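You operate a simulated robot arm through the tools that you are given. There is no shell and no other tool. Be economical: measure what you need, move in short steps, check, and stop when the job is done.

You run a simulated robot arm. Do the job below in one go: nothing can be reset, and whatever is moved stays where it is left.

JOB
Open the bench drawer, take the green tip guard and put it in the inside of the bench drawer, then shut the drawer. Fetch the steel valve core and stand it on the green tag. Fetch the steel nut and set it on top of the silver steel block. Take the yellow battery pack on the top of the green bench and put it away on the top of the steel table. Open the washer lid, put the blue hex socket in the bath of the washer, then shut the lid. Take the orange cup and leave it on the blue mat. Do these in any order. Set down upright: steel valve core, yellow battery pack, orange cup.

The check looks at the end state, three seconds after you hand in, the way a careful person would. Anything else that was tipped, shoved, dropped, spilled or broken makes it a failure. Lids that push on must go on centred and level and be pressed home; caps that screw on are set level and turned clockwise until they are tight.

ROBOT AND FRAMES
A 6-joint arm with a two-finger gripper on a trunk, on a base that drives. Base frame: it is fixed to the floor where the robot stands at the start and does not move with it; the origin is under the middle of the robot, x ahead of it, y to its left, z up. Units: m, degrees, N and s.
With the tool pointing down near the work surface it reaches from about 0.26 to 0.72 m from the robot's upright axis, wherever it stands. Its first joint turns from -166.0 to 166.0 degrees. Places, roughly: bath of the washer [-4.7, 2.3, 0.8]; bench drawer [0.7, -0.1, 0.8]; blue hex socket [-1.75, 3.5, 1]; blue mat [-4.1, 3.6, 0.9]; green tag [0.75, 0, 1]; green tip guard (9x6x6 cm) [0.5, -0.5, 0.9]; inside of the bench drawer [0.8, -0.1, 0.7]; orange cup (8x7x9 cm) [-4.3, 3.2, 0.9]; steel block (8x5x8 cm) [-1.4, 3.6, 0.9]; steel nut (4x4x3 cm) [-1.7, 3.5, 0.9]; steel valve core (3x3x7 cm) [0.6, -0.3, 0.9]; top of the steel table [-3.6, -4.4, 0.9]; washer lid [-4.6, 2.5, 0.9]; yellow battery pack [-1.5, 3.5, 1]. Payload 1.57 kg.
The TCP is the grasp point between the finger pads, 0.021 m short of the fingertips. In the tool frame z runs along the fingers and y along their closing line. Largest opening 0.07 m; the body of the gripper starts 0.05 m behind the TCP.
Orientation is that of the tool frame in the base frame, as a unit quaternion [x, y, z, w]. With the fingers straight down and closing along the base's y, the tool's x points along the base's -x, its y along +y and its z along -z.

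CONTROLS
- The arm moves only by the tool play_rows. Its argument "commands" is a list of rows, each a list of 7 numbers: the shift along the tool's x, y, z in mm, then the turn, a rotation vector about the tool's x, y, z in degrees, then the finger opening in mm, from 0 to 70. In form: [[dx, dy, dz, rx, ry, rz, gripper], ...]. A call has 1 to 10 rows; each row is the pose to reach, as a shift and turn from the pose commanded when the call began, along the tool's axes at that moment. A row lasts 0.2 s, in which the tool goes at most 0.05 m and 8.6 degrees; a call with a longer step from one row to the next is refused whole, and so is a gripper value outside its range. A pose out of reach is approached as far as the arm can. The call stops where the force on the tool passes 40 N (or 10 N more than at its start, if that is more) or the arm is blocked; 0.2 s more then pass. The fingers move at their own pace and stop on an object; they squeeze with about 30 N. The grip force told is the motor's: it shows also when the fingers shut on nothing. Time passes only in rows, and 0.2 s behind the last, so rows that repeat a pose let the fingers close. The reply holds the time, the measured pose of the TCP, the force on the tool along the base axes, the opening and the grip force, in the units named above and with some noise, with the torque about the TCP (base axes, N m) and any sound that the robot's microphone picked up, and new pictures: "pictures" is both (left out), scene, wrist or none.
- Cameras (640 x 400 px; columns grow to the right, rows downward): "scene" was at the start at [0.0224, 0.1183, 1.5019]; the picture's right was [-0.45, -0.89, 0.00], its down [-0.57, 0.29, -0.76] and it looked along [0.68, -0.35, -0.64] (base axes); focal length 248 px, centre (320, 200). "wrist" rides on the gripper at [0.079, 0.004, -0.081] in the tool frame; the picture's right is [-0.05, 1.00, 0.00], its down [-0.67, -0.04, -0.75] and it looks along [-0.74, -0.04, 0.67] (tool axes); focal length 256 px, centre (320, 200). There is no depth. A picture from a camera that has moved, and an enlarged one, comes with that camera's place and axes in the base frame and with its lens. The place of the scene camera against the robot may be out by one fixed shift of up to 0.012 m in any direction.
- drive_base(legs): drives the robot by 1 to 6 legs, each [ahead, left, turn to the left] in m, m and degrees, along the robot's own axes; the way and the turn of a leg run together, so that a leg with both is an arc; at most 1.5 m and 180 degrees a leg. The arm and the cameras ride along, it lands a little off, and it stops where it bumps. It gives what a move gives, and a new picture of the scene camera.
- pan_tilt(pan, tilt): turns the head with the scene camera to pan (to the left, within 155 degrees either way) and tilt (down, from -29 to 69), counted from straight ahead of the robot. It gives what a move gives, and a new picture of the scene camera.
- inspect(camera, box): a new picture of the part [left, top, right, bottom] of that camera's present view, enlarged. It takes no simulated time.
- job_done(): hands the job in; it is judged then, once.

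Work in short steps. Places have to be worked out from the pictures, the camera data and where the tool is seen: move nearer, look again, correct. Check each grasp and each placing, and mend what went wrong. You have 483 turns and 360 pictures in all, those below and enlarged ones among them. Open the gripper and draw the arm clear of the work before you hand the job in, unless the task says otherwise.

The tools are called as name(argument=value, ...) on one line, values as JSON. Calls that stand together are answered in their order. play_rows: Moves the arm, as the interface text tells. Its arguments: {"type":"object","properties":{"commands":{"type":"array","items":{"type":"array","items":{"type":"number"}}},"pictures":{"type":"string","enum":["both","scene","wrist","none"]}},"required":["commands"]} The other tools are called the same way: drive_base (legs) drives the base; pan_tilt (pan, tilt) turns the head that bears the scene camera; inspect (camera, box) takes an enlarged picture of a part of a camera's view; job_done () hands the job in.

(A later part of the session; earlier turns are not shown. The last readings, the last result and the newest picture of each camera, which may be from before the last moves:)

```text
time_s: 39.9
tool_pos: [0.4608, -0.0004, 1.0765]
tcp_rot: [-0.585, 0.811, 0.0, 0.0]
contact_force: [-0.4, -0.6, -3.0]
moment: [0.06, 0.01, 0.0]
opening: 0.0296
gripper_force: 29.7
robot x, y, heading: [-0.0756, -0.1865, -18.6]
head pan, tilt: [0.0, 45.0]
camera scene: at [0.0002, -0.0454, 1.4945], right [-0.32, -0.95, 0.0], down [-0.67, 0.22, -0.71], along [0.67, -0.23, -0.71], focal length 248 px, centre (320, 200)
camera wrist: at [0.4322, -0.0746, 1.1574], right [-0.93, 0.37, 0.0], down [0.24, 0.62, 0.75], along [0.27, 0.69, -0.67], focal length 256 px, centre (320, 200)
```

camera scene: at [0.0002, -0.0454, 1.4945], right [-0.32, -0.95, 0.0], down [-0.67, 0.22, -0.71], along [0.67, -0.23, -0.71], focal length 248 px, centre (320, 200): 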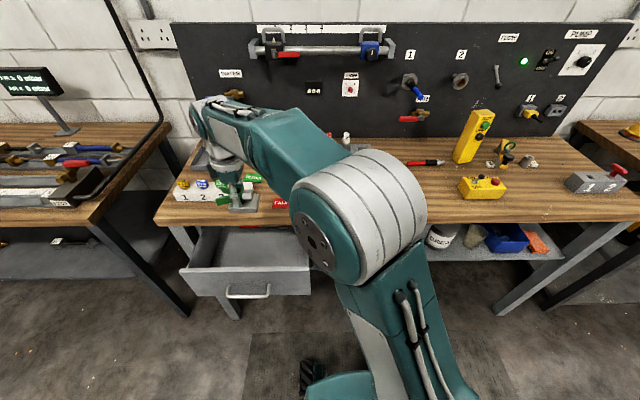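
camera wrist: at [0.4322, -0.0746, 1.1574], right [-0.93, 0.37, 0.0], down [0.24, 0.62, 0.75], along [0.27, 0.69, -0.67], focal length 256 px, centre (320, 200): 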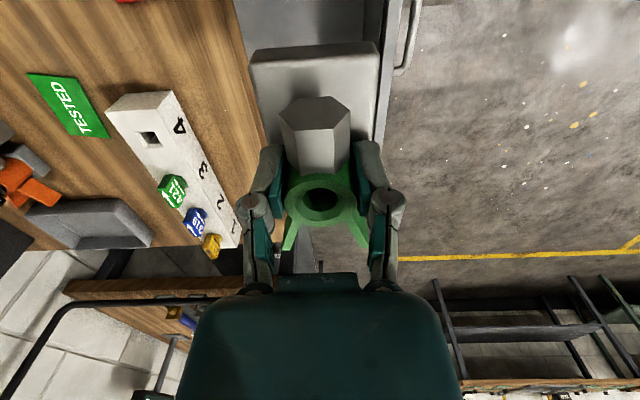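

TCP is over the open drawer, clear of bench edge (n≈0.507) and drawer front (≈0.37). Descend partway.

play_rows(commands=[[0, 6, 45, 0, 0, 0, 0], [0, 6, 90, 0, 0, 0, 0], [0, 6, 135, 0, 0, 0, 0], [0, 6, 180, 0, 0, 0, 0], [0, 6, 225, 0, 0, 0, 0], [0, 6, 250, 0, 0, 0, 0], [0, 6, 250, 0, 0, 0, 0]], pictures="both")

```text
time_s: 41.5
tool_pos: [0.4568, -0.0015, 0.8263]
tcp_rot: [-0.585, 0.811, 0.0, 0.001]
contact_force: [-0.6, 0.3, -4.8]
moment: [0.02, -0.02, 0.02]
opening: 0.0296
gripper_force: 29.8
robot x, y, heading: [-0.0785, -0.1901, -18.8]
head pan, tilt: [0.0, 45.0]
camera scene: at [0.0006, -0.045, 1.4945], right [-0.32, -0.95, 0.0], down [-0.67, 0.22, -0.71], along [0.67, -0.23, -0.71], focal length 248 px, centre (320, 200)
camera wrist: at [0.4285, -0.0745, 0.9075], right [-0.93, 0.37, 0.0], down [0.24, 0.62, 0.75], along [0.27, 0.69, -0.67], focal length 256 px, centre (320, 200)
```

scene: 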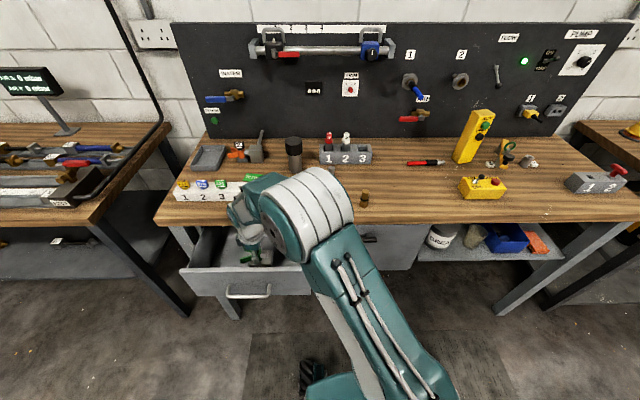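
wrist: 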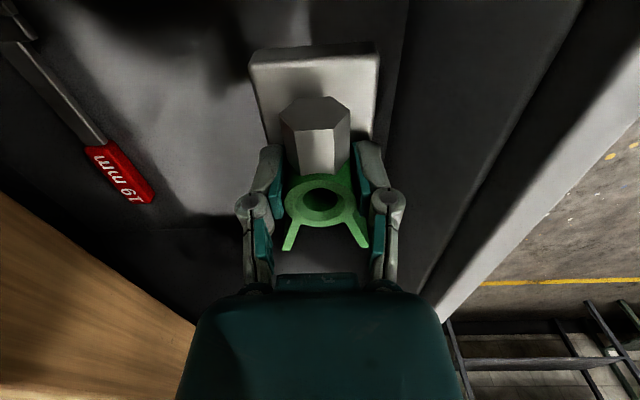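

Clear inside. Continue descending gently until the base touches the drawer floor.

play_rows(commands=[[0, 0, 20, 0, 0, 0, 0], [0, 0, 35, 0, 0, 0, 0], [0, 0, 45, 0, 0, 0, 0], [0, 0, 52, 0, 0, 0, 0], [0, 0, 58, 0, 0, 0, 0], [0, 0, 64, 0, 0, 0, 0]], pictures="wrist")

```text
time_s: 42.9
tool_pos: [0.4544, 0.0013, 0.7632]
tcp_rot: [-0.585, 0.811, 0.0, 0.001]
contact_force: [0.3, 0.2, -3.7]
moment: [0.0, -0.01, -0.02]
opening: 0.0295
gripper_force: 29.8
robot x, y, heading: [-0.0766, -0.1893, -18.6]
head pan, tilt: [0.0, 45.0]
camera wrist: at [0.4262, -0.072, 0.8437], right [-0.93, 0.37, 0.0], down [0.24, 0.62, 0.75], along [0.27, 0.69, -0.67], focal length 256 px, centre (320, 200)
```

wrist: 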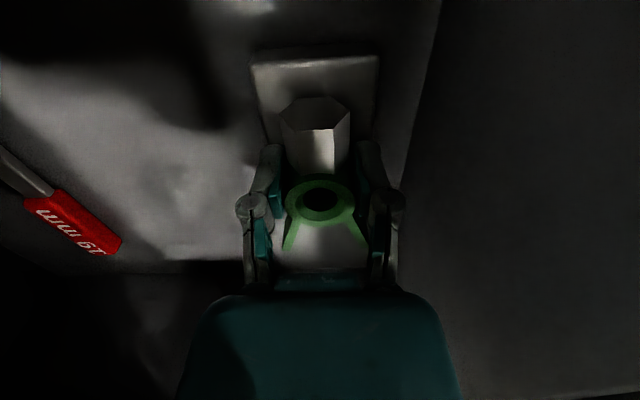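

Still free; keep going down in small steps.

play_rows(commands=[[0, 0, 5, 0, 0, 0, 0], [0, 0, 10, 0, 0, 0, 0], [0, 0, 15, 0, 0, 0, 0], [0, 0, 20, 0, 0, 0, 0], [0, 0, 24, 0, 0, 0, 0]], pictures="wrist")

```text
time_s: 44.0
tool_pos: [0.4582, 0.0025, 0.7492]
tcp_rot: [-0.586, 0.811, -0.002, 0.006]
contact_force: [-4.1, -5.0, 12.9]
moment: [0.29, 0.22, 0.15]
opening: 0.0298
gripper_force: 30.1
robot x, y, heading: [-0.0795, -0.1903, -18.6]
head pan, tilt: [0.0, 45.0]
stopped in row 5: the force on the tool passed its limit at 56 N (the readings are from after the stop); the commanded pose is now the measured one
camera wrist: at [0.4293, -0.0728, 0.829], right [-0.93, 0.37, -0.01], down [0.23, 0.62, 0.75], along [0.28, 0.7, -0.66], focal length 256 px, centre (320, 200)
```

wrist: 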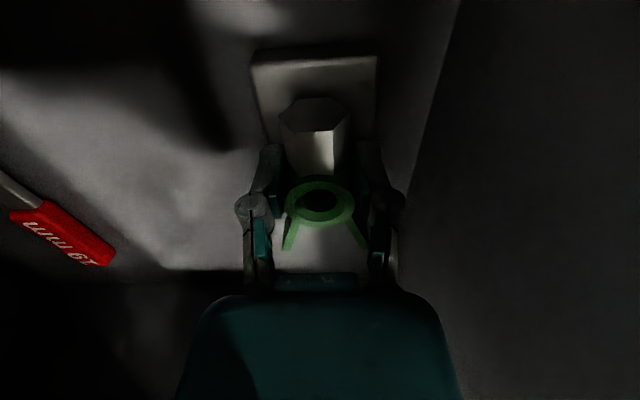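

Contact at a height matching the drawer floor (~0.708). Release and lift out.

play_rows(commands=[[0, 0, 0, 0, 0, 0, 45], [0, 0, 0, 0, 0, 0, 45], [0, 0, -10, 0, 0, 0, 45], [0, 0, -30, 0, 0, 0, 45], [0, 0, -60, 0, 0, 0, 45]], pictures="wrist")

```text
time_s: 45.2
tool_pos: [0.4587, 0.003, 0.8089]
tcp_rot: [-0.584, 0.811, 0.0, 0.006]
contact_force: [0.6, -0.2, -0.6]
moment: [0.0, 0.01, -0.04]
opening: 0.0449
gripper_force: 0.2
robot x, y, heading: [-0.077, -0.1907, -18.7]
head pan, tilt: [0.0, 45.0]
camera wrist: at [0.4282, -0.0716, 0.8888], right [-0.93, 0.37, -0.01], down [0.24, 0.62, 0.75], along [0.28, 0.7, -0.66], focal length 256 px, centre (320, 200)
```

wrist: 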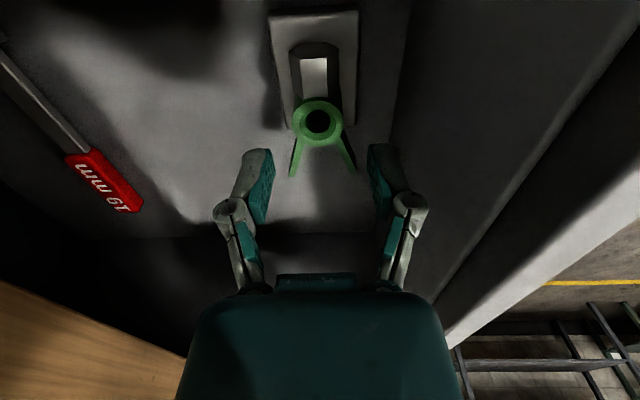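

Guard sits upright in the drawer. Raise the arm well clear, then reposition the base in front of the drawer to push it shut.

play_rows(commands=[[0, 0, -45, 0, 0, 0, 45], [0, 0, -90, 0, 0, 0, 45], [0, 0, -135, 0, 0, 0, 45], [0, 0, -180, 0, 0, 0, 45], [0, 0, -225, 0, 0, 0, 45], [45, 0, -270, 0, 0, 0, 70], [90, 0, -270, 0, 0, 0, 70], [135, 0, -270, 0, 0, 0, 70], [180, 0, -270, 0, 0, 0, 70], [225, 0, -270, 0, 0, 0, 70]], pictures="none")

drive_base(legs=[[-0.14, 0, 0], [0, 0.36, 0]])

```text
refused: row 6 steps farther than a row can; nothing moved
```

```text
time_s: 47.7
tool_pos: [0.38, 0.2133, 0.807]
tcp_rot: [-0.585, 0.811, -0.003, -0.005]
contact_force: [-12.9, -33.0, 12.6]
moment: [1.15, -0.22, 0.99]
opening: 0.0451
gripper_force: 0.4
robot x, y, heading: [-0.1548, 0.0277, -18.7]
head pan, tilt: [0.0, 45.0]
stopped in leg 2: the force on the tool passed its limit at 109 N (the readings are from after the stop); the commanded pose is now the measured one
camera scene: at [-0.0757, 0.1743, 1.4945], right [-0.32, -0.95, 0.0], down [-0.67, 0.23, -0.71], along [0.67, -0.23, -0.71], focal length 248 px, centre (320, 200)
```

scene: 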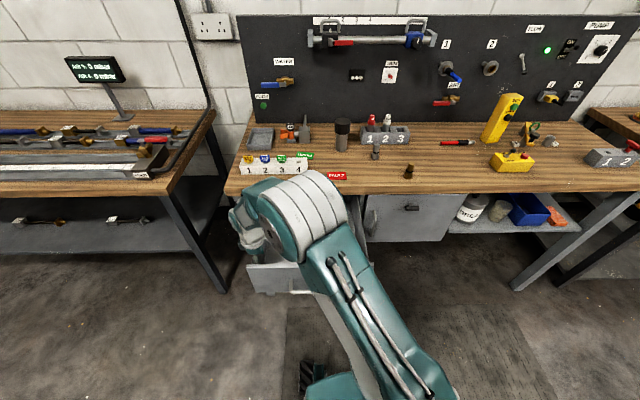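

The lift was refused (my row step was too long) and the drive bumped the gripper. Look at the situation before moving anything.

inspect(camera="wrist", box=[0, 0, 640, 400])

inspect(camera="scene", box=[200, 110, 440, 310])

```text
1.00 times, centred on (320, 200) of wrist (not enlarged: the box is as wide or as high as the picture)
camera zoom: at [0.352, 0.141, 0.8892], right [-0.93, 0.36, 0.0], down [0.25, 0.63, 0.73], along [0.27, 0.69, -0.68], focal length 256 px, centre (320, 200)
```

zoom: 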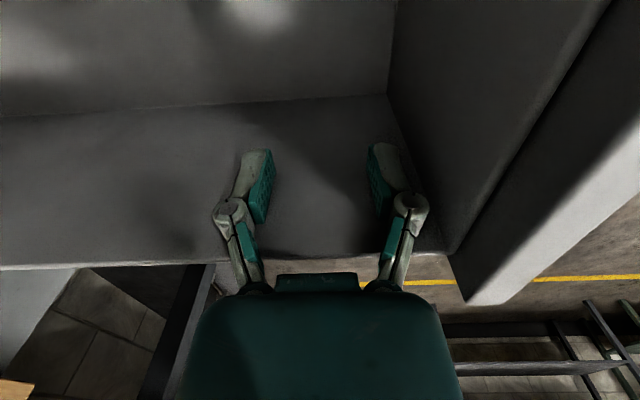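

```text
2.00 times, centred on (320, 210) of scene
camera zoom: at [-0.0757, 0.1743, 1.4945], right [-0.32, -0.95, 0.0], down [-0.67, 0.23, -0.71], along [0.67, -0.23, -0.71], focal length 496 px, centre (320, 180)
```

zoom: 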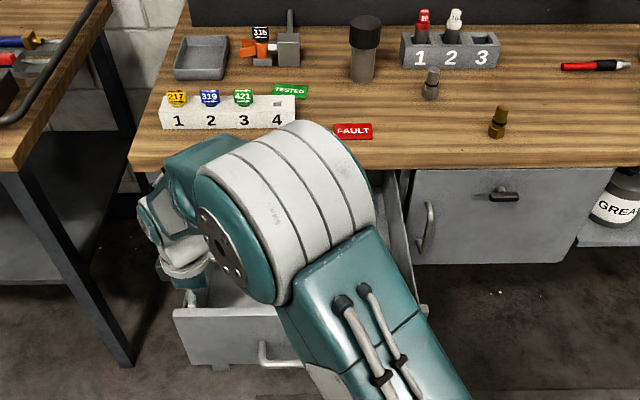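

The drawer got dragged further out and the gripper is pressed against its left wall. Ease off to the right, then go straight up.

play_rows(commands=[[15, 0, 0, 0, 0, 0, 45], [15, -10, -20, 0, 0, 0, 45], [15, -10, -60, 0, 0, 0, 45], [15, -10, -105, 0, 0, 0, 45], [15, -10, -150, 0, 0, 0, 45], [15, -10, -195, 0, 0, 0, 45], [15, -10, -240, 0, 0, 0, 45]], pictures="both")

```text
time_s: 49.3
tool_pos: [0.3815, 0.1968, 1.0511]
tcp_rot: [-0.586, 0.811, -0.002, -0.002]
contact_force: [0.0, 0.1, -0.5]
moment: [0.02, 0.04, 0.02]
opening: 0.045
gripper_force: 0.0
robot x, y, heading: [-0.1549, 0.0253, -19.0]
head pan, tilt: [0.0, 45.0]
camera scene: at [-0.0764, 0.1712, 1.4946], right [-0.32, -0.95, 0.0], down [-0.67, 0.23, -0.71], along [0.67, -0.23, -0.71], focal length 248 px, centre (320, 200)
camera wrist: at [0.3533, 0.1231, 1.1322], right [-0.93, 0.36, 0.0], down [0.24, 0.63, 0.74], along [0.27, 0.69, -0.67], focal length 256 px, centre (320, 200)
```

scene: 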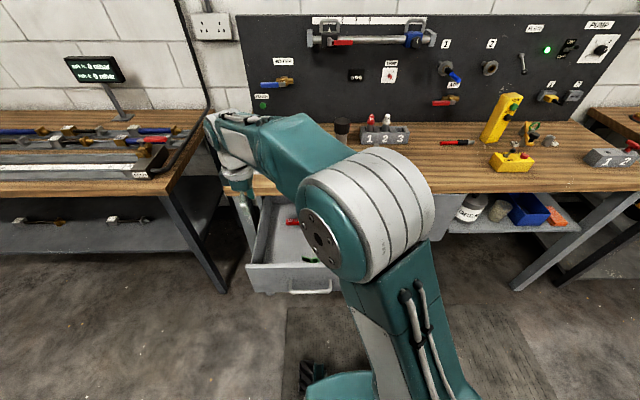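
wrist: 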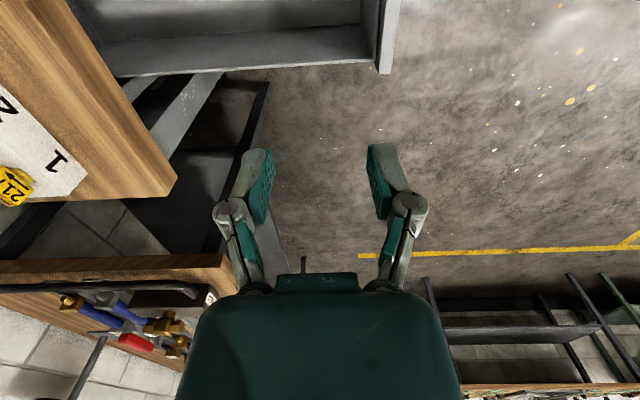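

Drawer intact, now ~30 cm out. Drive back and left to face it, with the arm high.

drive_base(legs=[[-0.2, 0, 0], [0, 0.17, 0.5]])

play_rows(commands=[[33, 0, 0, 7.5, 0, 0, 70], [66, 0, 0, 15, 0, 0, 70], [100, 0, 0, 22.5, 0, 0, 70], [133, 0, 0, 30, 0, 0, 70], [166, 0, 10, 37.5, 0, 0, 70], [200, 0, 20, 45, 0, 0, 70], [233, 0, 40, 52.5, 0, 0, 70], [266, 0, 60, 60, 0, 0, 70], [300, 0, 80, 67.5, 0, 0, 70], [320, 0, 110, 75, 0, 0, 70]], pictures="both")

```text
time_s: 52.0
tool_pos: [0.2437, 0.424, 1.0513]
tcp_rot: [-0.588, 0.809, -0.002, -0.001]
contact_force: [0.9, 0.6, -1.6]
moment: [-0.03, 0.01, 0.0]
opening: 0.0449
gripper_force: 0.1
robot x, y, heading: [-0.2882, 0.252, -18.4]
head pan, tilt: [0.0, 45.0]
camera scene: at [-0.2148, 0.3939, 1.495], right [-0.32, -0.95, 0.0], down [-0.67, 0.22, -0.71], along [0.67, -0.22, -0.71], focal length 248 px, centre (320, 200)
```

scene: 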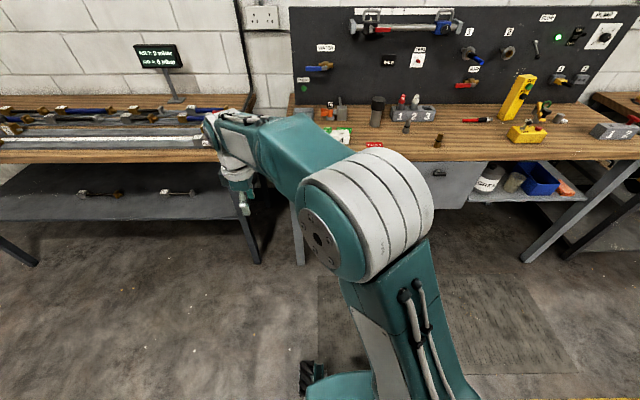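

```text
time_s: 54.2
tool_pos: [0.1823, 0.1643, 0.9471]
tcp_rot: [-0.462, 0.645, -0.499, 0.348]
contact_force: [-0.6, 0.0, 0.6]
moment: [-0.02, 0.03, -0.02]
opening: 0.07
gripper_force: 0.2
out of reach, approached as far as the arm can: row 9, 10
robot x, y, heading: [-0.2868, 0.2511, -18.2]
head pan, tilt: [0.0, 45.0]
camera scene: at [-0.2136, 0.3977, 1.4946], right [-0.32, -0.95, 0.0], down [-0.67, 0.22, -0.71], along [0.67, -0.22, -0.71], focal length 248 px, centre (320, 200)
camera wrist: at [0.0816, 0.1165, 0.9648], right [-0.23, 0.12, -0.97], down [-0.45, 0.87, 0.22], along [0.86, 0.49, -0.14], focal length 256 px, centre (320, 200)
```

scene: 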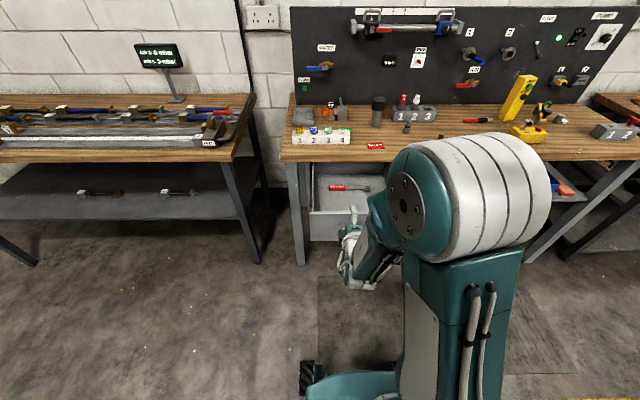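
wrist: 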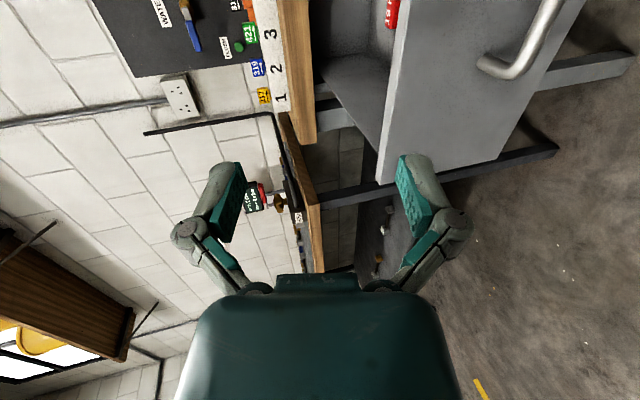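

The drawer front and handle are in view. Move right ~57 mm and down to handle height, just in front of it.

play_rows(commands=[[15, 30, 5, 0, 0, 0, 70], [30, 65, 10, 0, 0, 0, 70], [45, 100, 20, 0, 0, 0, 70], [57, 135, 25, 0, 0, 0, 70], [57, 135, 25, 0, 0, 0, 70]], pictures="wrist")

```text
time_s: 55.4
tool_pos: [0.1663, 0.1813, 0.8189]
tcp_rot: [-0.467, 0.642, -0.495, 0.355]
contact_force: [0.0, -0.6, -0.9]
moment: [-0.02, 0.03, 0.02]
opening: 0.0698
gripper_force: 0.0
out of reach, approached as far as the arm can: row 1, 2, 3, 4, 5
robot x, y, heading: [-0.2911, 0.2551, -18.3]
head pan, tilt: [0.0, 45.0]
camera wrist: at [0.0662, 0.1317, 0.8357], right [-0.23, 0.12, -0.97], down [-0.46, 0.86, 0.22], along [0.86, 0.5, -0.14], focal length 256 px, centre (320, 200)
```

wrist: 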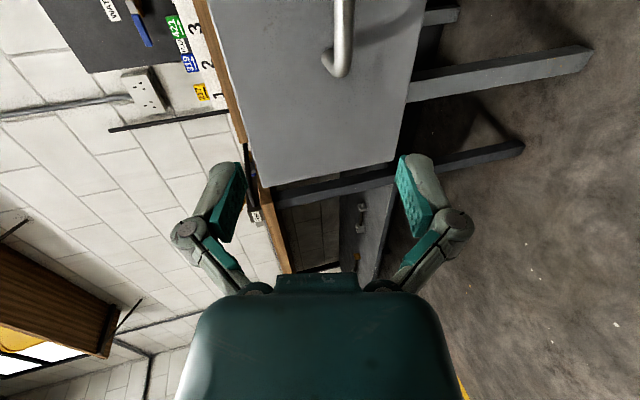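

Lateral is limited again, so shift the base right 0.07 m, then approach.

drive_base(legs=[[0, -0.07, 0]])

play_rows(commands=[[0, 5, 25, 0, 0, 0, 70], [0, 10, 50, 0, 0, 0, 70], [0, 14, 80, 0, 0, 0, 70], [0, 14, 80, 0, 0, 0, 70]], pictures="wrist")

```text
time_s: 56.4
tool_pos: [0.1519, 0.1371, 0.8169]
tcp_rot: [-0.47, 0.637, -0.499, 0.351]
contact_force: [0.5, 1.5, 0.0]
moment: [-0.07, 0.01, -0.17]
opening: 0.0699
gripper_force: 0.0
robot x, y, heading: [-0.3096, 0.1978, -18.7]
head pan, tilt: [0.0, 45.0]
camera scene: at [-0.2246, 0.3635, 1.4917], right [-0.32, -0.95, 0.02], down [-0.68, 0.21, -0.71], along [0.67, -0.24, -0.71], focal length 248 px, centre (320, 200)
```

scene: 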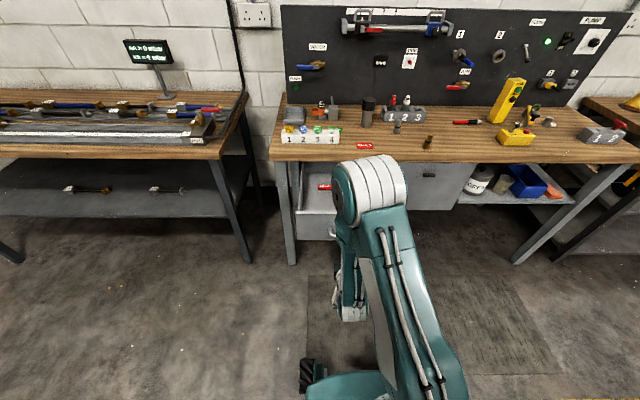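

```text
time_s: 57.4
tool_pos: [0.2176, 0.1065, 0.7855]
tcp_rot: [-0.462, 0.644, -0.495, 0.355]
contact_force: [0.3, -0.2, -0.5]
moment: [-0.02, 0.02, 0.05]
opening: 0.0695
gripper_force: 0.0
out of reach, approached as far as the arm can: row 1, 2, 3, 4
robot x, y, heading: [-0.3086, 0.1952, -18.5]
head pan, tilt: [0.0, 45.0]
camera wrist: at [0.1161, 0.0583, 0.8029], right [-0.23, 0.13, -0.97], down [-0.46, 0.86, 0.23], along [0.86, 0.49, -0.13], focal length 256 px, centre (320, 200)
```

wrist: 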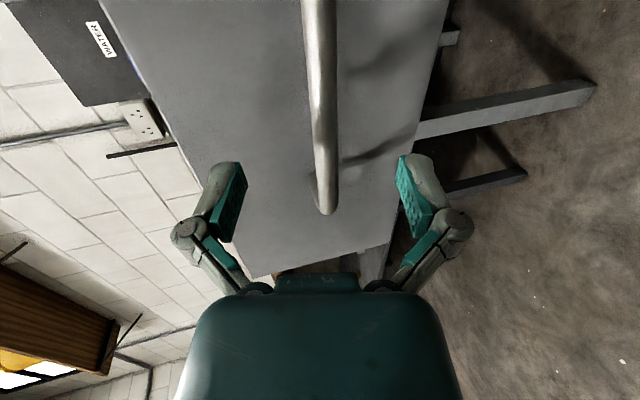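

Bar is between the fingers; advance ~24 mm and close.

play_rows(commands=[[0, 0, 12, 0, 0, 0, 70], [0, 0, 24, 0, 0, 0, 70], [0, 0, 28, 0, 0, 0, 70], [0, 0, 28, 0, 0, 0, 0], [0, 0, 28, 0, 0, 0, 0], [0, 0, 28, 0, 0, 0, 0]], pictures="wrist")

```text
time_s: 58.8
tool_pos: [0.2429, 0.1145, 0.7775]
tcp_rot: [-0.464, 0.644, -0.496, 0.353]
contact_force: [-6.0, -14.7, -7.5]
moment: [-0.21, 0.05, -0.43]
opening: 0.0109
gripper_force: 31.4
out of reach, approached as far as the arm can: row 1, 2, 3, 4, 5, 6
robot x, y, heading: [-0.3052, 0.1995, -18.4]
head pan, tilt: [0.0, 45.0]
camera wrist: at [0.1436, 0.0638, 0.7946], right [-0.23, 0.13, -0.96], down [-0.46, 0.86, 0.22], along [0.86, 0.49, -0.14], focal length 256 px, centre (320, 200)
```

wrist: 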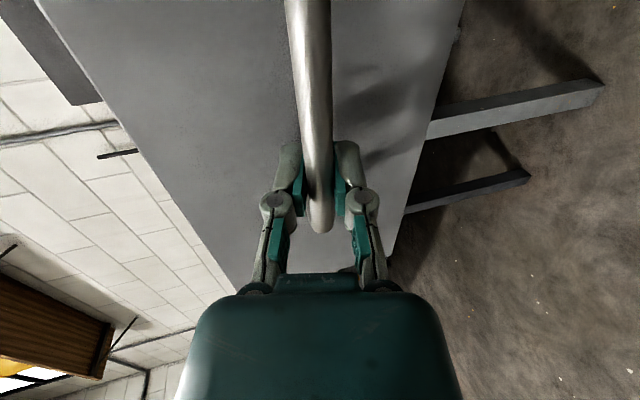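

Gripped. Drive the base straight forward to push the drawer in, in stages.

drive_base(legs=[[0.15, 0, 0]])

```text
time_s: 60.2
tool_pos: [0.3837, 0.0691, 0.7768]
tcp_rot: [-0.465, 0.643, -0.495, 0.354]
contact_force: [-3.6, -8.7, -19.3]
moment: [-0.06, 0.03, -0.23]
opening: 0.0111
gripper_force: 32.3
robot x, y, heading: [-0.1711, 0.1538, -18.3]
head pan, tilt: [0.0, 45.0]
camera scene: at [-0.0928, 0.2907, 1.4948], right [-0.32, -0.95, 0.0], down [-0.67, 0.22, -0.71], along [0.67, -0.22, -0.71], focal length 248 px, centre (320, 200)
```

scene: 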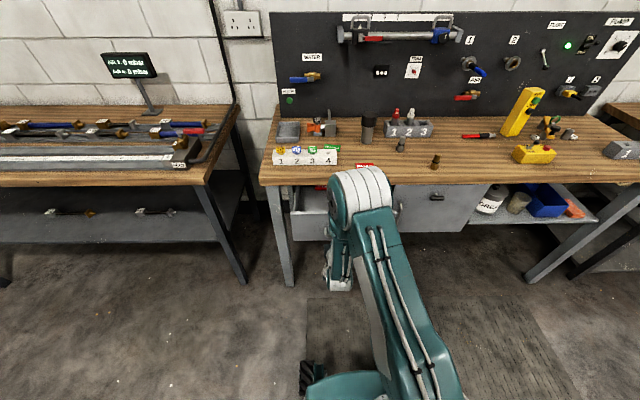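

Sliding in smoothly. Push another 0.12 m.

drive_base(legs=[[0.12, 0, 0]])

```text
time_s: 61.4
tool_pos: [0.4961, 0.0315, 0.7786]
tcp_rot: [-0.465, 0.643, -0.495, 0.354]
contact_force: [1.3, 11.1, -18.4]
moment: [-0.1, 0.05, -0.53]
opening: 0.011
gripper_force: 31.9
robot x, y, heading: [-0.056, 0.1127, -18.5]
head pan, tilt: [0.0, 45.0]
camera scene: at [0.0224, 0.2561, 1.4944], right [-0.32, -0.95, 0.0], down [-0.67, 0.22, -0.71], along [0.67, -0.23, -0.71], focal length 248 px, centre (320, 200)
```

scene: 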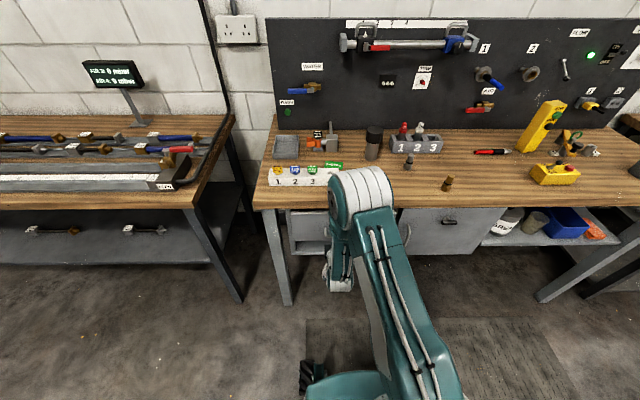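

About 5 cm remains. Push forward until it seats.

drive_base(legs=[[0.06, 0, 0]])

inspect(camera="wrist", box=[0, 0, 640, 400])

```text
time_s: 62.5
tool_pos: [0.5467, 0.0141, 0.772]
tcp_rot: [-0.471, 0.646, -0.488, 0.35]
contact_force: [6.6, 4.6, -10.0]
moment: [0.01, -0.14, -0.26]
opening: 0.012
gripper_force: 31.8
robot x, y, heading: [-0.0025, 0.093, -18.2]
head pan, tilt: [0.0, 45.0]
stopped in leg 1: the force on the tool passed its limit at 63 N (the readings are from after the stop); the commanded pose is now the measured one
camera scene: at [0.0789, 0.2368, 1.4945], right [-0.32, -0.95, 0.0], down [-0.67, 0.22, -0.71], along [0.67, -0.22, -0.71], focal length 248 px, centre (320, 200)
```

scene: 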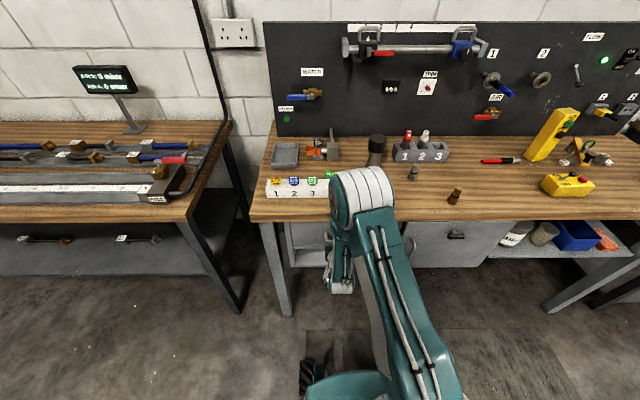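

```text
1.00 times, centred on (320, 200) of wrist (not enlarged: the box is as wide or as high as the picture)
camera zoom: at [0.4469, -0.0365, 0.7921], right [-0.25, 0.13, -0.96], down [-0.46, 0.85, 0.24], along [0.85, 0.5, -0.15], focal length 256 px, centre (320, 200)
```

zoom: 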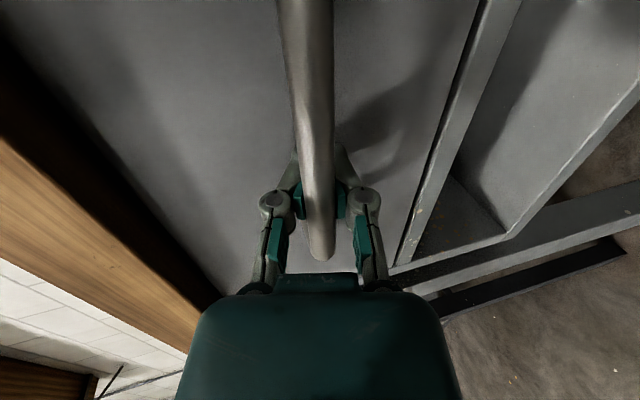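

The drawer is at its original shut depth (handle n≈0.515 vs 0.512). Release and let the fingers open before backing away.

play_rows(commands=[[0, 0, 0, 0, 0, 0, 70], [0, 0, 0, 0, 0, 0, 70], [0, 0, 0, 0, 0, 0, 70]], pictures="none")

drive_base(legs=[[-0.15, 0, 0]])

inspect(camera="wrist", box=[0, 0, 640, 400])

```text
time_s: 63.3
tool_pos: [0.5459, 0.0131, 0.7746]
tcp_rot: [-0.471, 0.646, -0.489, 0.351]
contact_force: [-0.2, 0.3, -0.5]
moment: [-0.01, 0.01, -0.01]
opening: 0.0701
gripper_force: 0.0
robot x, y, heading: [-0.0021, 0.0945, -18.2]
head pan, tilt: [0.0, 45.0]
```

```text
time_s: 64.7
tool_pos: [0.4026, 0.061, 0.7738]
tcp_rot: [-0.47, 0.645, -0.489, 0.351]
contact_force: [-0.6, 0.2, -0.3]
moment: [-0.01, 0.0, -0.03]
opening: 0.0702
gripper_force: 0.1
robot x, y, heading: [-0.1425, 0.1412, -18.3]
head pan, tilt: [0.0, 45.0]
camera scene: at [-0.0662, 0.2837, 1.4947], right [-0.31, -0.95, 0.0], down [-0.67, 0.22, -0.71], along [0.67, -0.22, -0.71], focal length 248 px, centre (320, 200)
```

scene: 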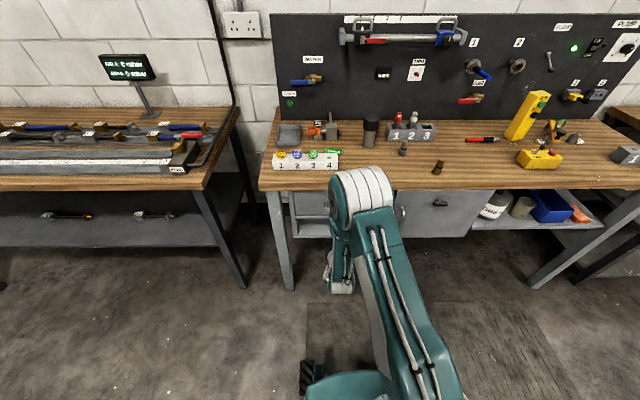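

```text
1.00 times, centred on (320, 200) of wrist (not enlarged: the box is as wide or as high as the picture)
camera zoom: at [0.3031, 0.0112, 0.7927], right [-0.25, 0.13, -0.96], down [-0.46, 0.85, 0.23], along [0.85, 0.5, -0.15], focal length 256 px, centre (320, 200)
```

zoom: 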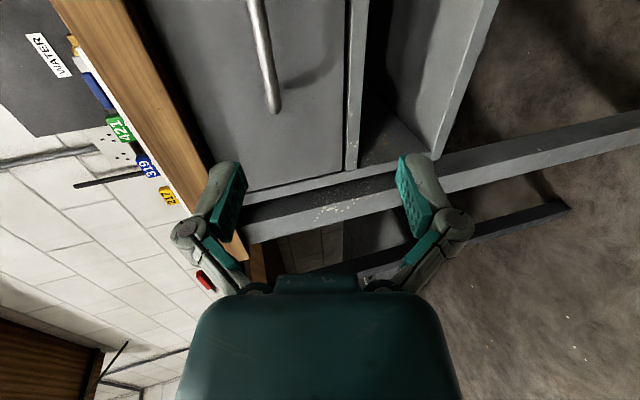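

Drawer is flush and shut. Now raise the arm and turn the tool back down.

play_rows(commands=[[0, -40, 0, -7, 0, 0, 70], [0, -80, 0, -14, 0, 0, 70], [0, -120, 0, -21, 0, 0, 70], [0, -160, 0, -28, 0, 0, 70], [0, -200, 0, -35, 0, 0, 70], [0, -240, 0, -42, 0, 0, 70], [0, -280, 0, -50, 0, 0, 70], [0, -310, 0, -58, 0, 0, 70], [0, -340, 0, -66, 0, 0, 70], [0, -350, 0, -74, 0, 0, 70]], pictures="none")

play_rows(commands=[[0, 0, 0, 0, 0, 8.5, 70], [0, 0, 0, 0, 0, 17, 70], [0, 0, 0, 0, 0, 25.5, 70], [0, 0, 0, 0, 0, 34, 70], [0, 0, 0, 0, 0, 42.5, 70], [0, 0, 0, 0, 0, 51, 70], [0, 0, 0, 0, 0, 59.5, 70], [0, 0, 0, 0, 0, 68, 70], [0, 0, 0, 0, 0, 76.5, 70], [0, 0, 0, 0, 0, 85, 70]], pictures="none")

```text
time_s: 66.9
tool_pos: [0.4948, 0.0337, 1.1111]
tcp_rot: [-0.588, 0.809, -0.001, -0.003]
contact_force: [-0.1, -0.1, -0.1]
moment: [-0.05, -0.07, 0.0]
opening: 0.0699
gripper_force: 0.1
out of reach, approached as far as the arm can: row 5
robot x, y, heading: [-0.143, 0.141, -18.3]
head pan, tilt: [0.0, 45.0]
```

```text
time_s: 69.1
tool_pos: [0.4953, 0.0326, 1.1116]
tcp_rot: [0.115, 0.993, -0.004, 0.0]
contact_force: [-0.4, -0.2, 0.7]
moment: [0.01, -0.04, 0.01]
opening: 0.0701
gripper_force: 0.0
robot x, y, heading: [-0.1432, 0.1432, -18.3]
head pan, tilt: [0.0, 45.0]
```

Arm is up and clear. Drive to a spot reaching both the valve core and the green tag.

drive_base(legs=[[0.25, -0.04, 0]])

play_rows(commands=[[30, -45, 0, 0, 0, 2, 70], [60, -90, 0, 0, 0, 5, 70], [60, -135, 0, 0, 0, 5, 70], [60, -180, 0, 0, 0, 5, 70], [60, -225, 10, 0, 0, 5, 70], [60, -225, 10, 0, 0, 5, 70]], pictures="both")

```text
time_s: 70.9
tool_pos: [0.7161, -0.076, 1.1108]
tcp_rot: [0.112, 0.994, -0.003, 0.0]
contact_force: [0.4, 0.0, -0.7]
moment: [0.03, 0.01, -0.02]
opening: 0.0699
gripper_force: 0.2
robot x, y, heading: [0.0766, 0.0318, -17.9]
head pan, tilt: [0.0, 45.0]
camera scene: at [0.1546, 0.1721, 1.4946], right [-0.31, -0.95, 0.0], down [-0.67, 0.22, -0.71], along [0.67, -0.22, -0.71], focal length 248 px, centre (320, 200)
```

scene: 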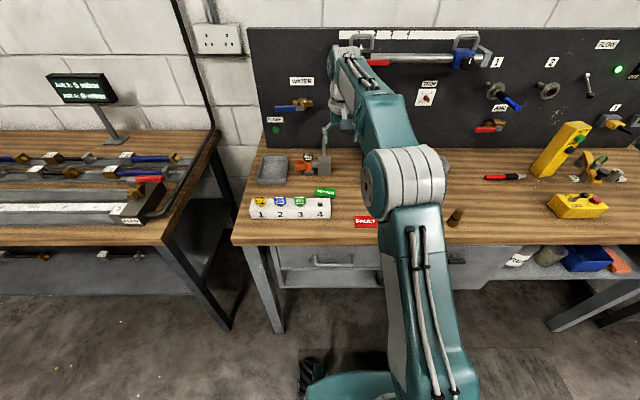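

```text
refused: row 1 steps farther than a row can; nothing moved
```

Step was slightly too long; resend in smaller steps to go above the valve core.

play_rows(commands=[[8, -42, 0, 0, 0, 1, 70], [16, -84, 0, 0, 0, 2, 70], [24, -126, 0, 0, 0, 3, 70], [32, -168, 10, 0, 0, 4, 70], [40, -208, 20, 0, 0, 5, 70], [40, -240, 30, 0, 0, 5, 70], [40, -240, 30, 0, 0, 5, 70]], pictures="wrist")

```text
time_s: 72.5
tool_pos: [0.6249, -0.3039, 1.081]
tcp_rot: [0.155, 0.988, -0.002, 0.001]
contact_force: [-0.4, -0.7, -0.1]
moment: [0.0, 0.0, -0.04]
opening: 0.0702
gripper_force: 0.0
robot x, y, heading: [0.0776, 0.0249, -18.1]
head pan, tilt: [0.0, 45.0]
camera wrist: at [0.5506, -0.2758, 1.1628], right [0.36, 0.93, -0.01], down [0.62, -0.23, 0.75], along [0.7, -0.27, -0.67], focal length 256 px, centre (320, 200)
```

wrist: 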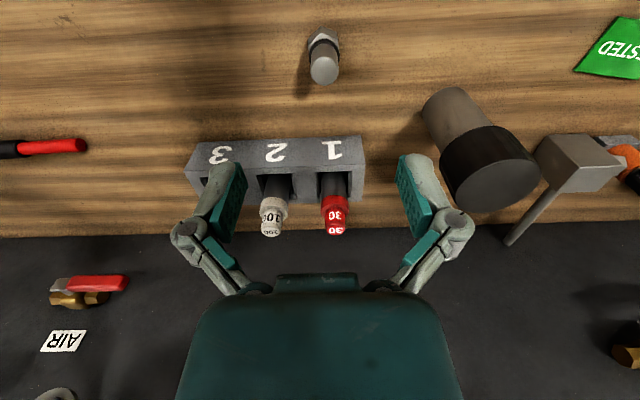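

Valve core at ≈(0.622,-0.301). Descend with a check partway.

play_rows(commands=[[4, 2, 40, 0, 0, 0, 70], [4, 2, 80, 0, 0, 0, 70], [4, 2, 95, 0, 0, 0, 70], [4, 2, 95, 0, 0, 0, 70]], pictures="wrist")

```text
time_s: 73.5
tool_pos: [0.6199, -0.3017, 0.9879]
tcp_rot: [0.156, 0.988, -0.003, 0.0]
contact_force: [-0.1, -0.5, 0.2]
moment: [0.02, -0.02, 0.04]
opening: 0.0699
gripper_force: 0.0
robot x, y, heading: [0.0788, 0.0307, -18.2]
head pan, tilt: [0.0, 45.0]
camera wrist: at [0.5465, -0.2723, 1.0694], right [0.36, 0.93, -0.01], down [0.62, -0.23, 0.75], along [0.7, -0.27, -0.67], focal length 256 px, centre (320, 200)
```

wrist: 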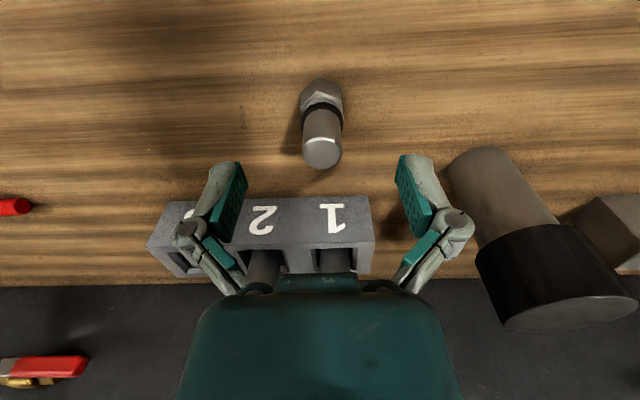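

Well centred. Descend to grip height and close.

play_rows(commands=[[0, 0, 20, 0, 0, 0, 70], [0, 0, 40, 0, 0, 0, 70], [0, 0, 40, 0, 0, 0, 70], [0, 0, 40, 0, 0, 0, 0], [0, 0, 40, 0, 0, 0, 0], [0, 0, 40, 0, 0, 0, 0]], pictures="wrist")

```text
time_s: 74.9
tool_pos: [0.6202, -0.3006, 0.9493]
tcp_rot: [0.156, 0.988, -0.004, 0.002]
contact_force: [-0.7, 0.1, 17.5]
moment: [0.01, 0.01, -0.04]
opening: 0.0207
gripper_force: 30.0
robot x, y, heading: [0.0762, 0.028, -18.2]
head pan, tilt: [0.0, 45.0]
camera wrist: at [0.5467, -0.2714, 1.0305], right [0.36, 0.93, -0.01], down [0.62, -0.23, 0.75], along [0.7, -0.27, -0.66], focal length 256 px, centre (320, 200)
```

wrist: 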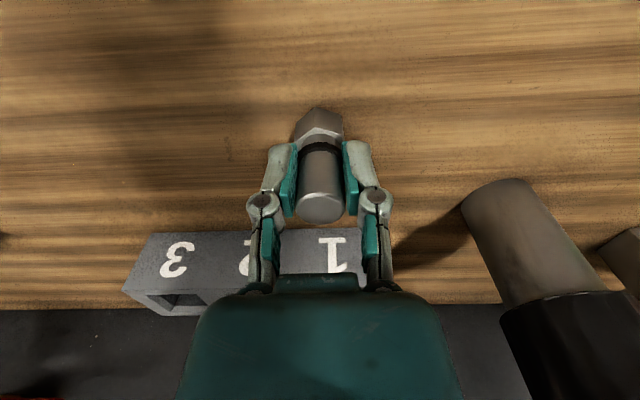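

Gripped. Lift to clear everything and move toward the green tag.

play_rows(commands=[[0, 0, -20, 0, 0, 0, 0], [0, 0, -60, 0, 0, 0, 0], [0, 0, -105, 0, 0, 0, 0], [0, 0, -150, 0, 0, 0, 0], [5, 45, -150, 0, 0, 0, 0], [10, 90, -150, 0, 0, 0, 0], [10, 135, -150, 0, 0, 0, 0], [10, 180, -150, 0, 0, 0, 0], [10, 225, -150, 0, 0, 0, 0], [10, 268, -150, 0, 0, 0, 0]], pictures="wrist")

```text
time_s: 77.1
tool_pos: [0.6924, -0.0417, 1.0954]
tcp_rot: [0.155, 0.988, -0.004, 0.001]
contact_force: [-0.6, -0.6, -1.4]
moment: [-0.01, -0.01, -0.01]
opening: 0.021
gripper_force: 30.0
robot x, y, heading: [0.0755, 0.0294, -18.1]
head pan, tilt: [0.0, 45.0]
camera wrist: at [0.6184, -0.0131, 1.1763], right [0.36, 0.93, -0.01], down [0.62, -0.23, 0.75], along [0.7, -0.27, -0.67], focal length 256 px, centre (320, 200)
```

wrist: 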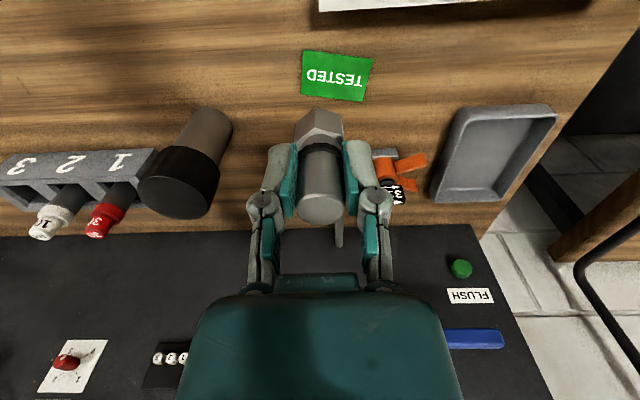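

Tag centre ≈(0.733,-0.040). Move over it and descend most of the way.

play_rows(commands=[[-18, 7, 15, 0, 0, 0, 0], [-37, 14, 30, 0, 0, 0, 0], [-37, 14, 70, 0, 0, 0, 0], [-37, 14, 110, 0, 0, 0, 0], [-37, 14, 128, 0, 0, 0, 0], [-37, 14, 128, 0, 0, 0, 0]], pictures="both")

```text
time_s: 78.5
tool_pos: [0.7335, -0.0374, 0.9658]
tcp_rot: [0.156, 0.988, -0.003, 0.001]
contact_force: [-0.8, -0.6, -1.4]
moment: [-0.02, 0.03, -0.01]
opening: 0.0208
gripper_force: 30.2
robot x, y, heading: [0.0801, 0.0317, -18.1]
head pan, tilt: [0.0, 45.0]
camera scene: at [0.1545, 0.1711, 1.4947], right [-0.31, -0.95, 0.0], down [-0.67, 0.22, -0.71], along [0.67, -0.22, -0.71], focal length 248 px, centre (320, 200)
camera wrist: at [0.6585, -0.009, 1.0467], right [0.36, 0.93, -0.01], down [0.62, -0.23, 0.75], along [0.7, -0.27, -0.67], focal length 256 px, centre (320, 200)
```

scene: 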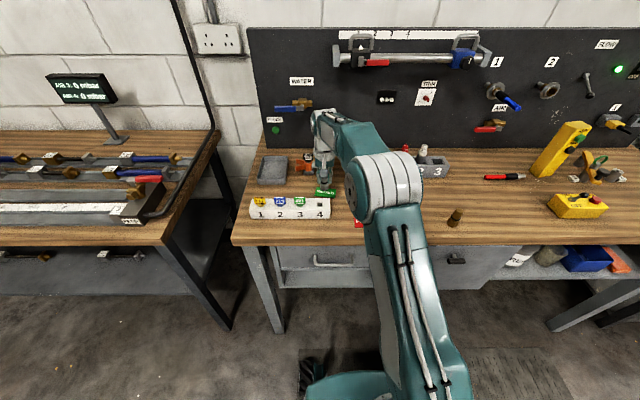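
wrist: 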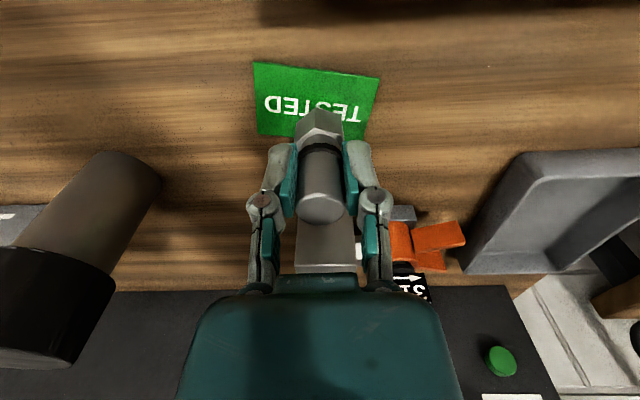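

Tag centre is ~6 mm nearer; correct and lower gently onto it.

play_rows(commands=[[6, 0, 4, 0, 0, 0, 0], [6, 0, 8, 0, 0, 0, 0], [6, 0, 12, 0, 0, 0, 0], [6, 0, 15, 0, 0, 0, 0], [6, 0, 17, 0, 0, 0, 0]], pictures="wrist")

```text
time_s: 79.7
tool_pos: [0.7269, -0.0373, 0.9537]
tcp_rot: [0.155, 0.988, -0.003, 0.002]
contact_force: [-2.3, 0.8, 10.0]
moment: [0.0, 0.02, 0.04]
opening: 0.0214
gripper_force: 30.1
robot x, y, heading: [0.0772, 0.0323, -18.3]
head pan, tilt: [0.0, 45.0]
camera wrist: at [0.6519, -0.0083, 1.0329], right [0.36, 0.93, -0.01], down [0.62, -0.23, 0.75], along [0.7, -0.27, -0.66], focal length 256 px, centre (320, 200)
```

wrist: 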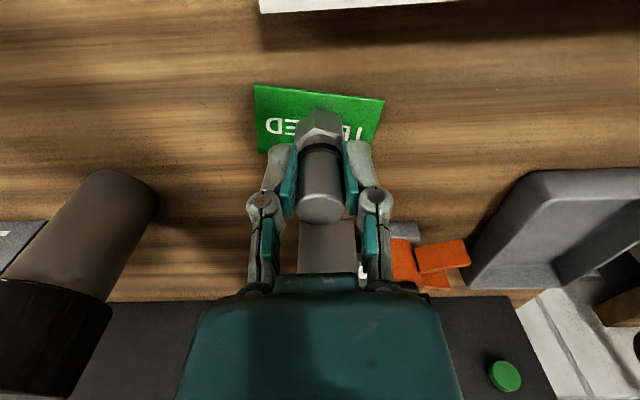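

In contact with the tag, upright. Release and rise.

play_rows(commands=[[0, 0, -1, 0, 0, 0, 26], [0, 0, -1, 0, 0, 0, 45], [0, 0, -1, 0, 0, 0, 45], [0, 0, -20, 0, 0, 0, 45], [0, 0, -60, 0, 0, 0, 45], [0, 0, -100, 0, 0, 0, 45], [0, 0, -140, 0, 0, 0, 45]], pictures="wrist")

```text
time_s: 81.3
tool_pos: [0.7267, -0.0383, 1.0931]
tcp_rot: [0.156, 0.988, -0.003, -0.001]
contact_force: [-0.2, -0.2, 0.1]
moment: [0.01, 0.02, -0.02]
opening: 0.045
gripper_force: 0.1
robot x, y, heading: [0.08, 0.03, -18.1]
head pan, tilt: [0.0, 45.0]
camera wrist: at [0.6524, -0.0089, 1.1738], right [0.36, 0.93, -0.01], down [0.62, -0.23, 0.75], along [0.69, -0.27, -0.67], focal length 256 px, centre (320, 200)
```

wrist: 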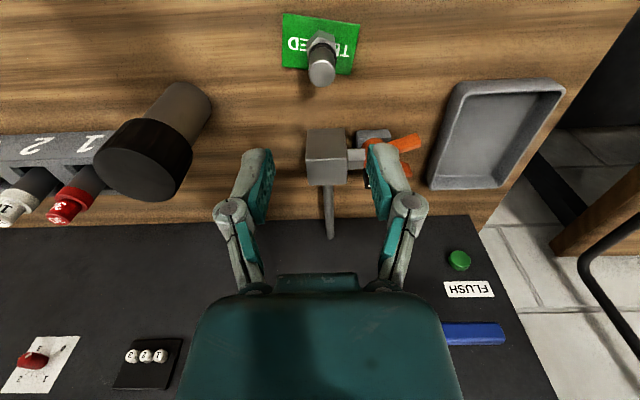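

Core stands centred on the tag. Retract the arm for travel and look around toward the green bench.

play_rows(commands=[[0, 0, -40, 0, 0, 0, 70], [45, -20, -50, 0, 0, 0, 70], [90, -40, -50, 0, 0, 0, 70], [135, -60, -50, 0, 0, 0, 70], [180, -80, -50, 0, 0, 0, 70], [225, -100, -50, 0, 0, 0, 70], [260, -120, -50, 0, 0, 0, 70]], pictures="none")

pan_tilt(pan=130, tilt=22)

pan_tilt(pan=70, tilt=22)

```text
refused: row 2 steps farther than a row can; nothing moved
```

```text
time_s: 83.4
tool_pos: [0.7265, -0.0384, 1.093]
tcp_rot: [0.155, 0.988, -0.004, 0.0]
contact_force: [-0.1, 0.0, -0.6]
moment: [0.04, 0.0, 0.01]
opening: 0.0449
gripper_force: 0.1
robot x, y, heading: [0.0814, 0.0291, -18.4]
head pan, tilt: [130.0, 22.0]
camera scene: at [0.0425, 0.2825, 1.5302], right [0.93, 0.37, 0.0], down [0.14, -0.35, -0.93], along [-0.35, 0.86, -0.37], focal length 248 px, centre (320, 200)
```

scene: 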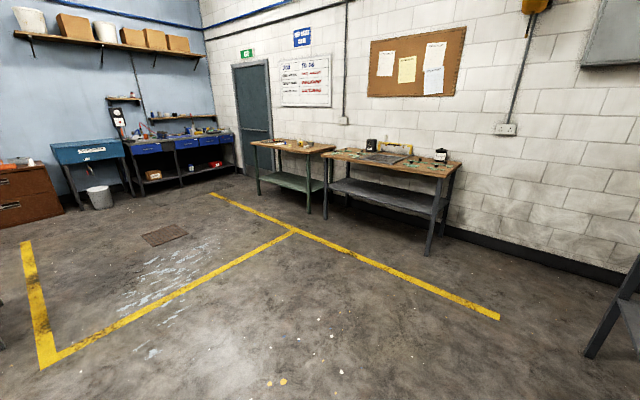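

```text
time_s: 84.7
tool_pos: [0.7272, -0.0383, 1.0918]
tcp_rot: [0.156, 0.988, -0.003, 0.0]
contact_force: [-0.7, 0.0, -0.7]
moment: [0.01, -0.03, 0.02]
opening: 0.045
gripper_force: 0.2
robot x, y, heading: [0.0804, 0.0285, -17.9]
head pan, tilt: [70.0, 22.0]
camera scene: at [0.1343, 0.2694, 1.5301], right [0.79, -0.62, 0.0], down [-0.23, -0.3, -0.93], along [0.57, 0.73, -0.38], focal length 248 px, centre (320, 200)
```

scene: 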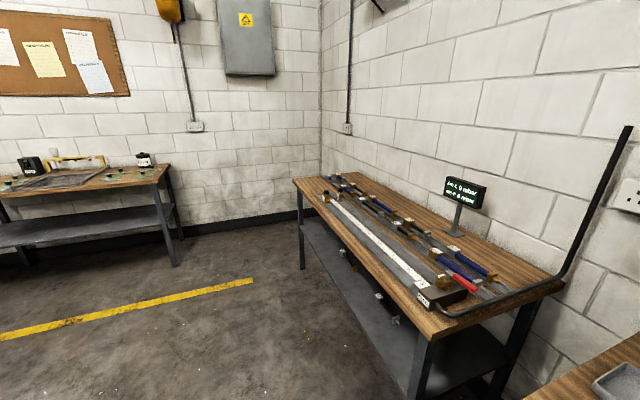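

Green bench (green legs) identified on the other wall, square with this room at −18.3°. Retract the arm first (smaller steps).

play_rows(commands=[[0, 0, -40, 0, 0, 0, 70], [40, -20, -50, 0, 0, 0, 70], [80, -40, -60, 0, 0, 0, 70], [120, -60, -60, 0, 0, 0, 70], [160, -80, -60, 0, 0, 0, 70], [200, -100, -60, 0, 0, 0, 70], [240, -120, -60, 0, 0, 0, 70]], pictures="none")

pan_tilt(pan=0, tilt=40)

```text
time_s: 86.3
tool_pos: [0.4613, -0.0777, 1.1528]
tcp_rot: [0.155, 0.988, -0.003, -0.001]
contact_force: [0.3, -0.7, -0.7]
moment: [0.02, -0.02, -0.01]
opening: 0.0701
gripper_force: 0.1
robot x, y, heading: [0.0799, 0.0328, -18.4]
head pan, tilt: [70.0, 22.0]
```

```text
time_s: 87.8
tool_pos: [0.463, -0.0765, 1.1543]
tcp_rot: [0.156, 0.988, -0.004, 0.0]
contact_force: [-0.1, 0.4, -0.1]
moment: [-0.02, -0.01, 0.0]
opening: 0.07
gripper_force: 0.1
robot x, y, heading: [0.0779, 0.0266, -18.0]
head pan, tilt: [0.0, 40.0]
camera scene: at [0.1564, 0.1697, 1.5021], right [-0.31, -0.95, 0.0], down [-0.61, 0.2, -0.77], along [0.73, -0.24, -0.64], focal length 248 px, centre (320, 200)
```

scene: 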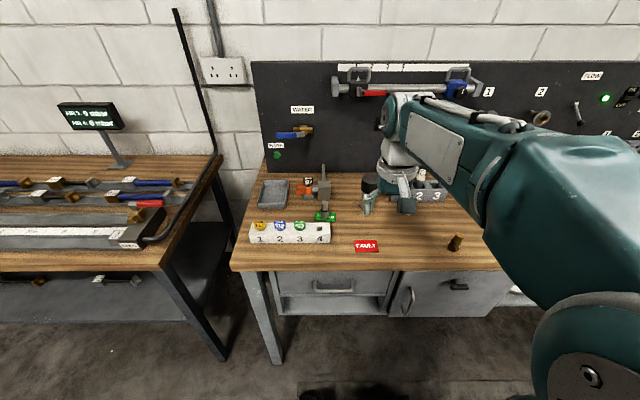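

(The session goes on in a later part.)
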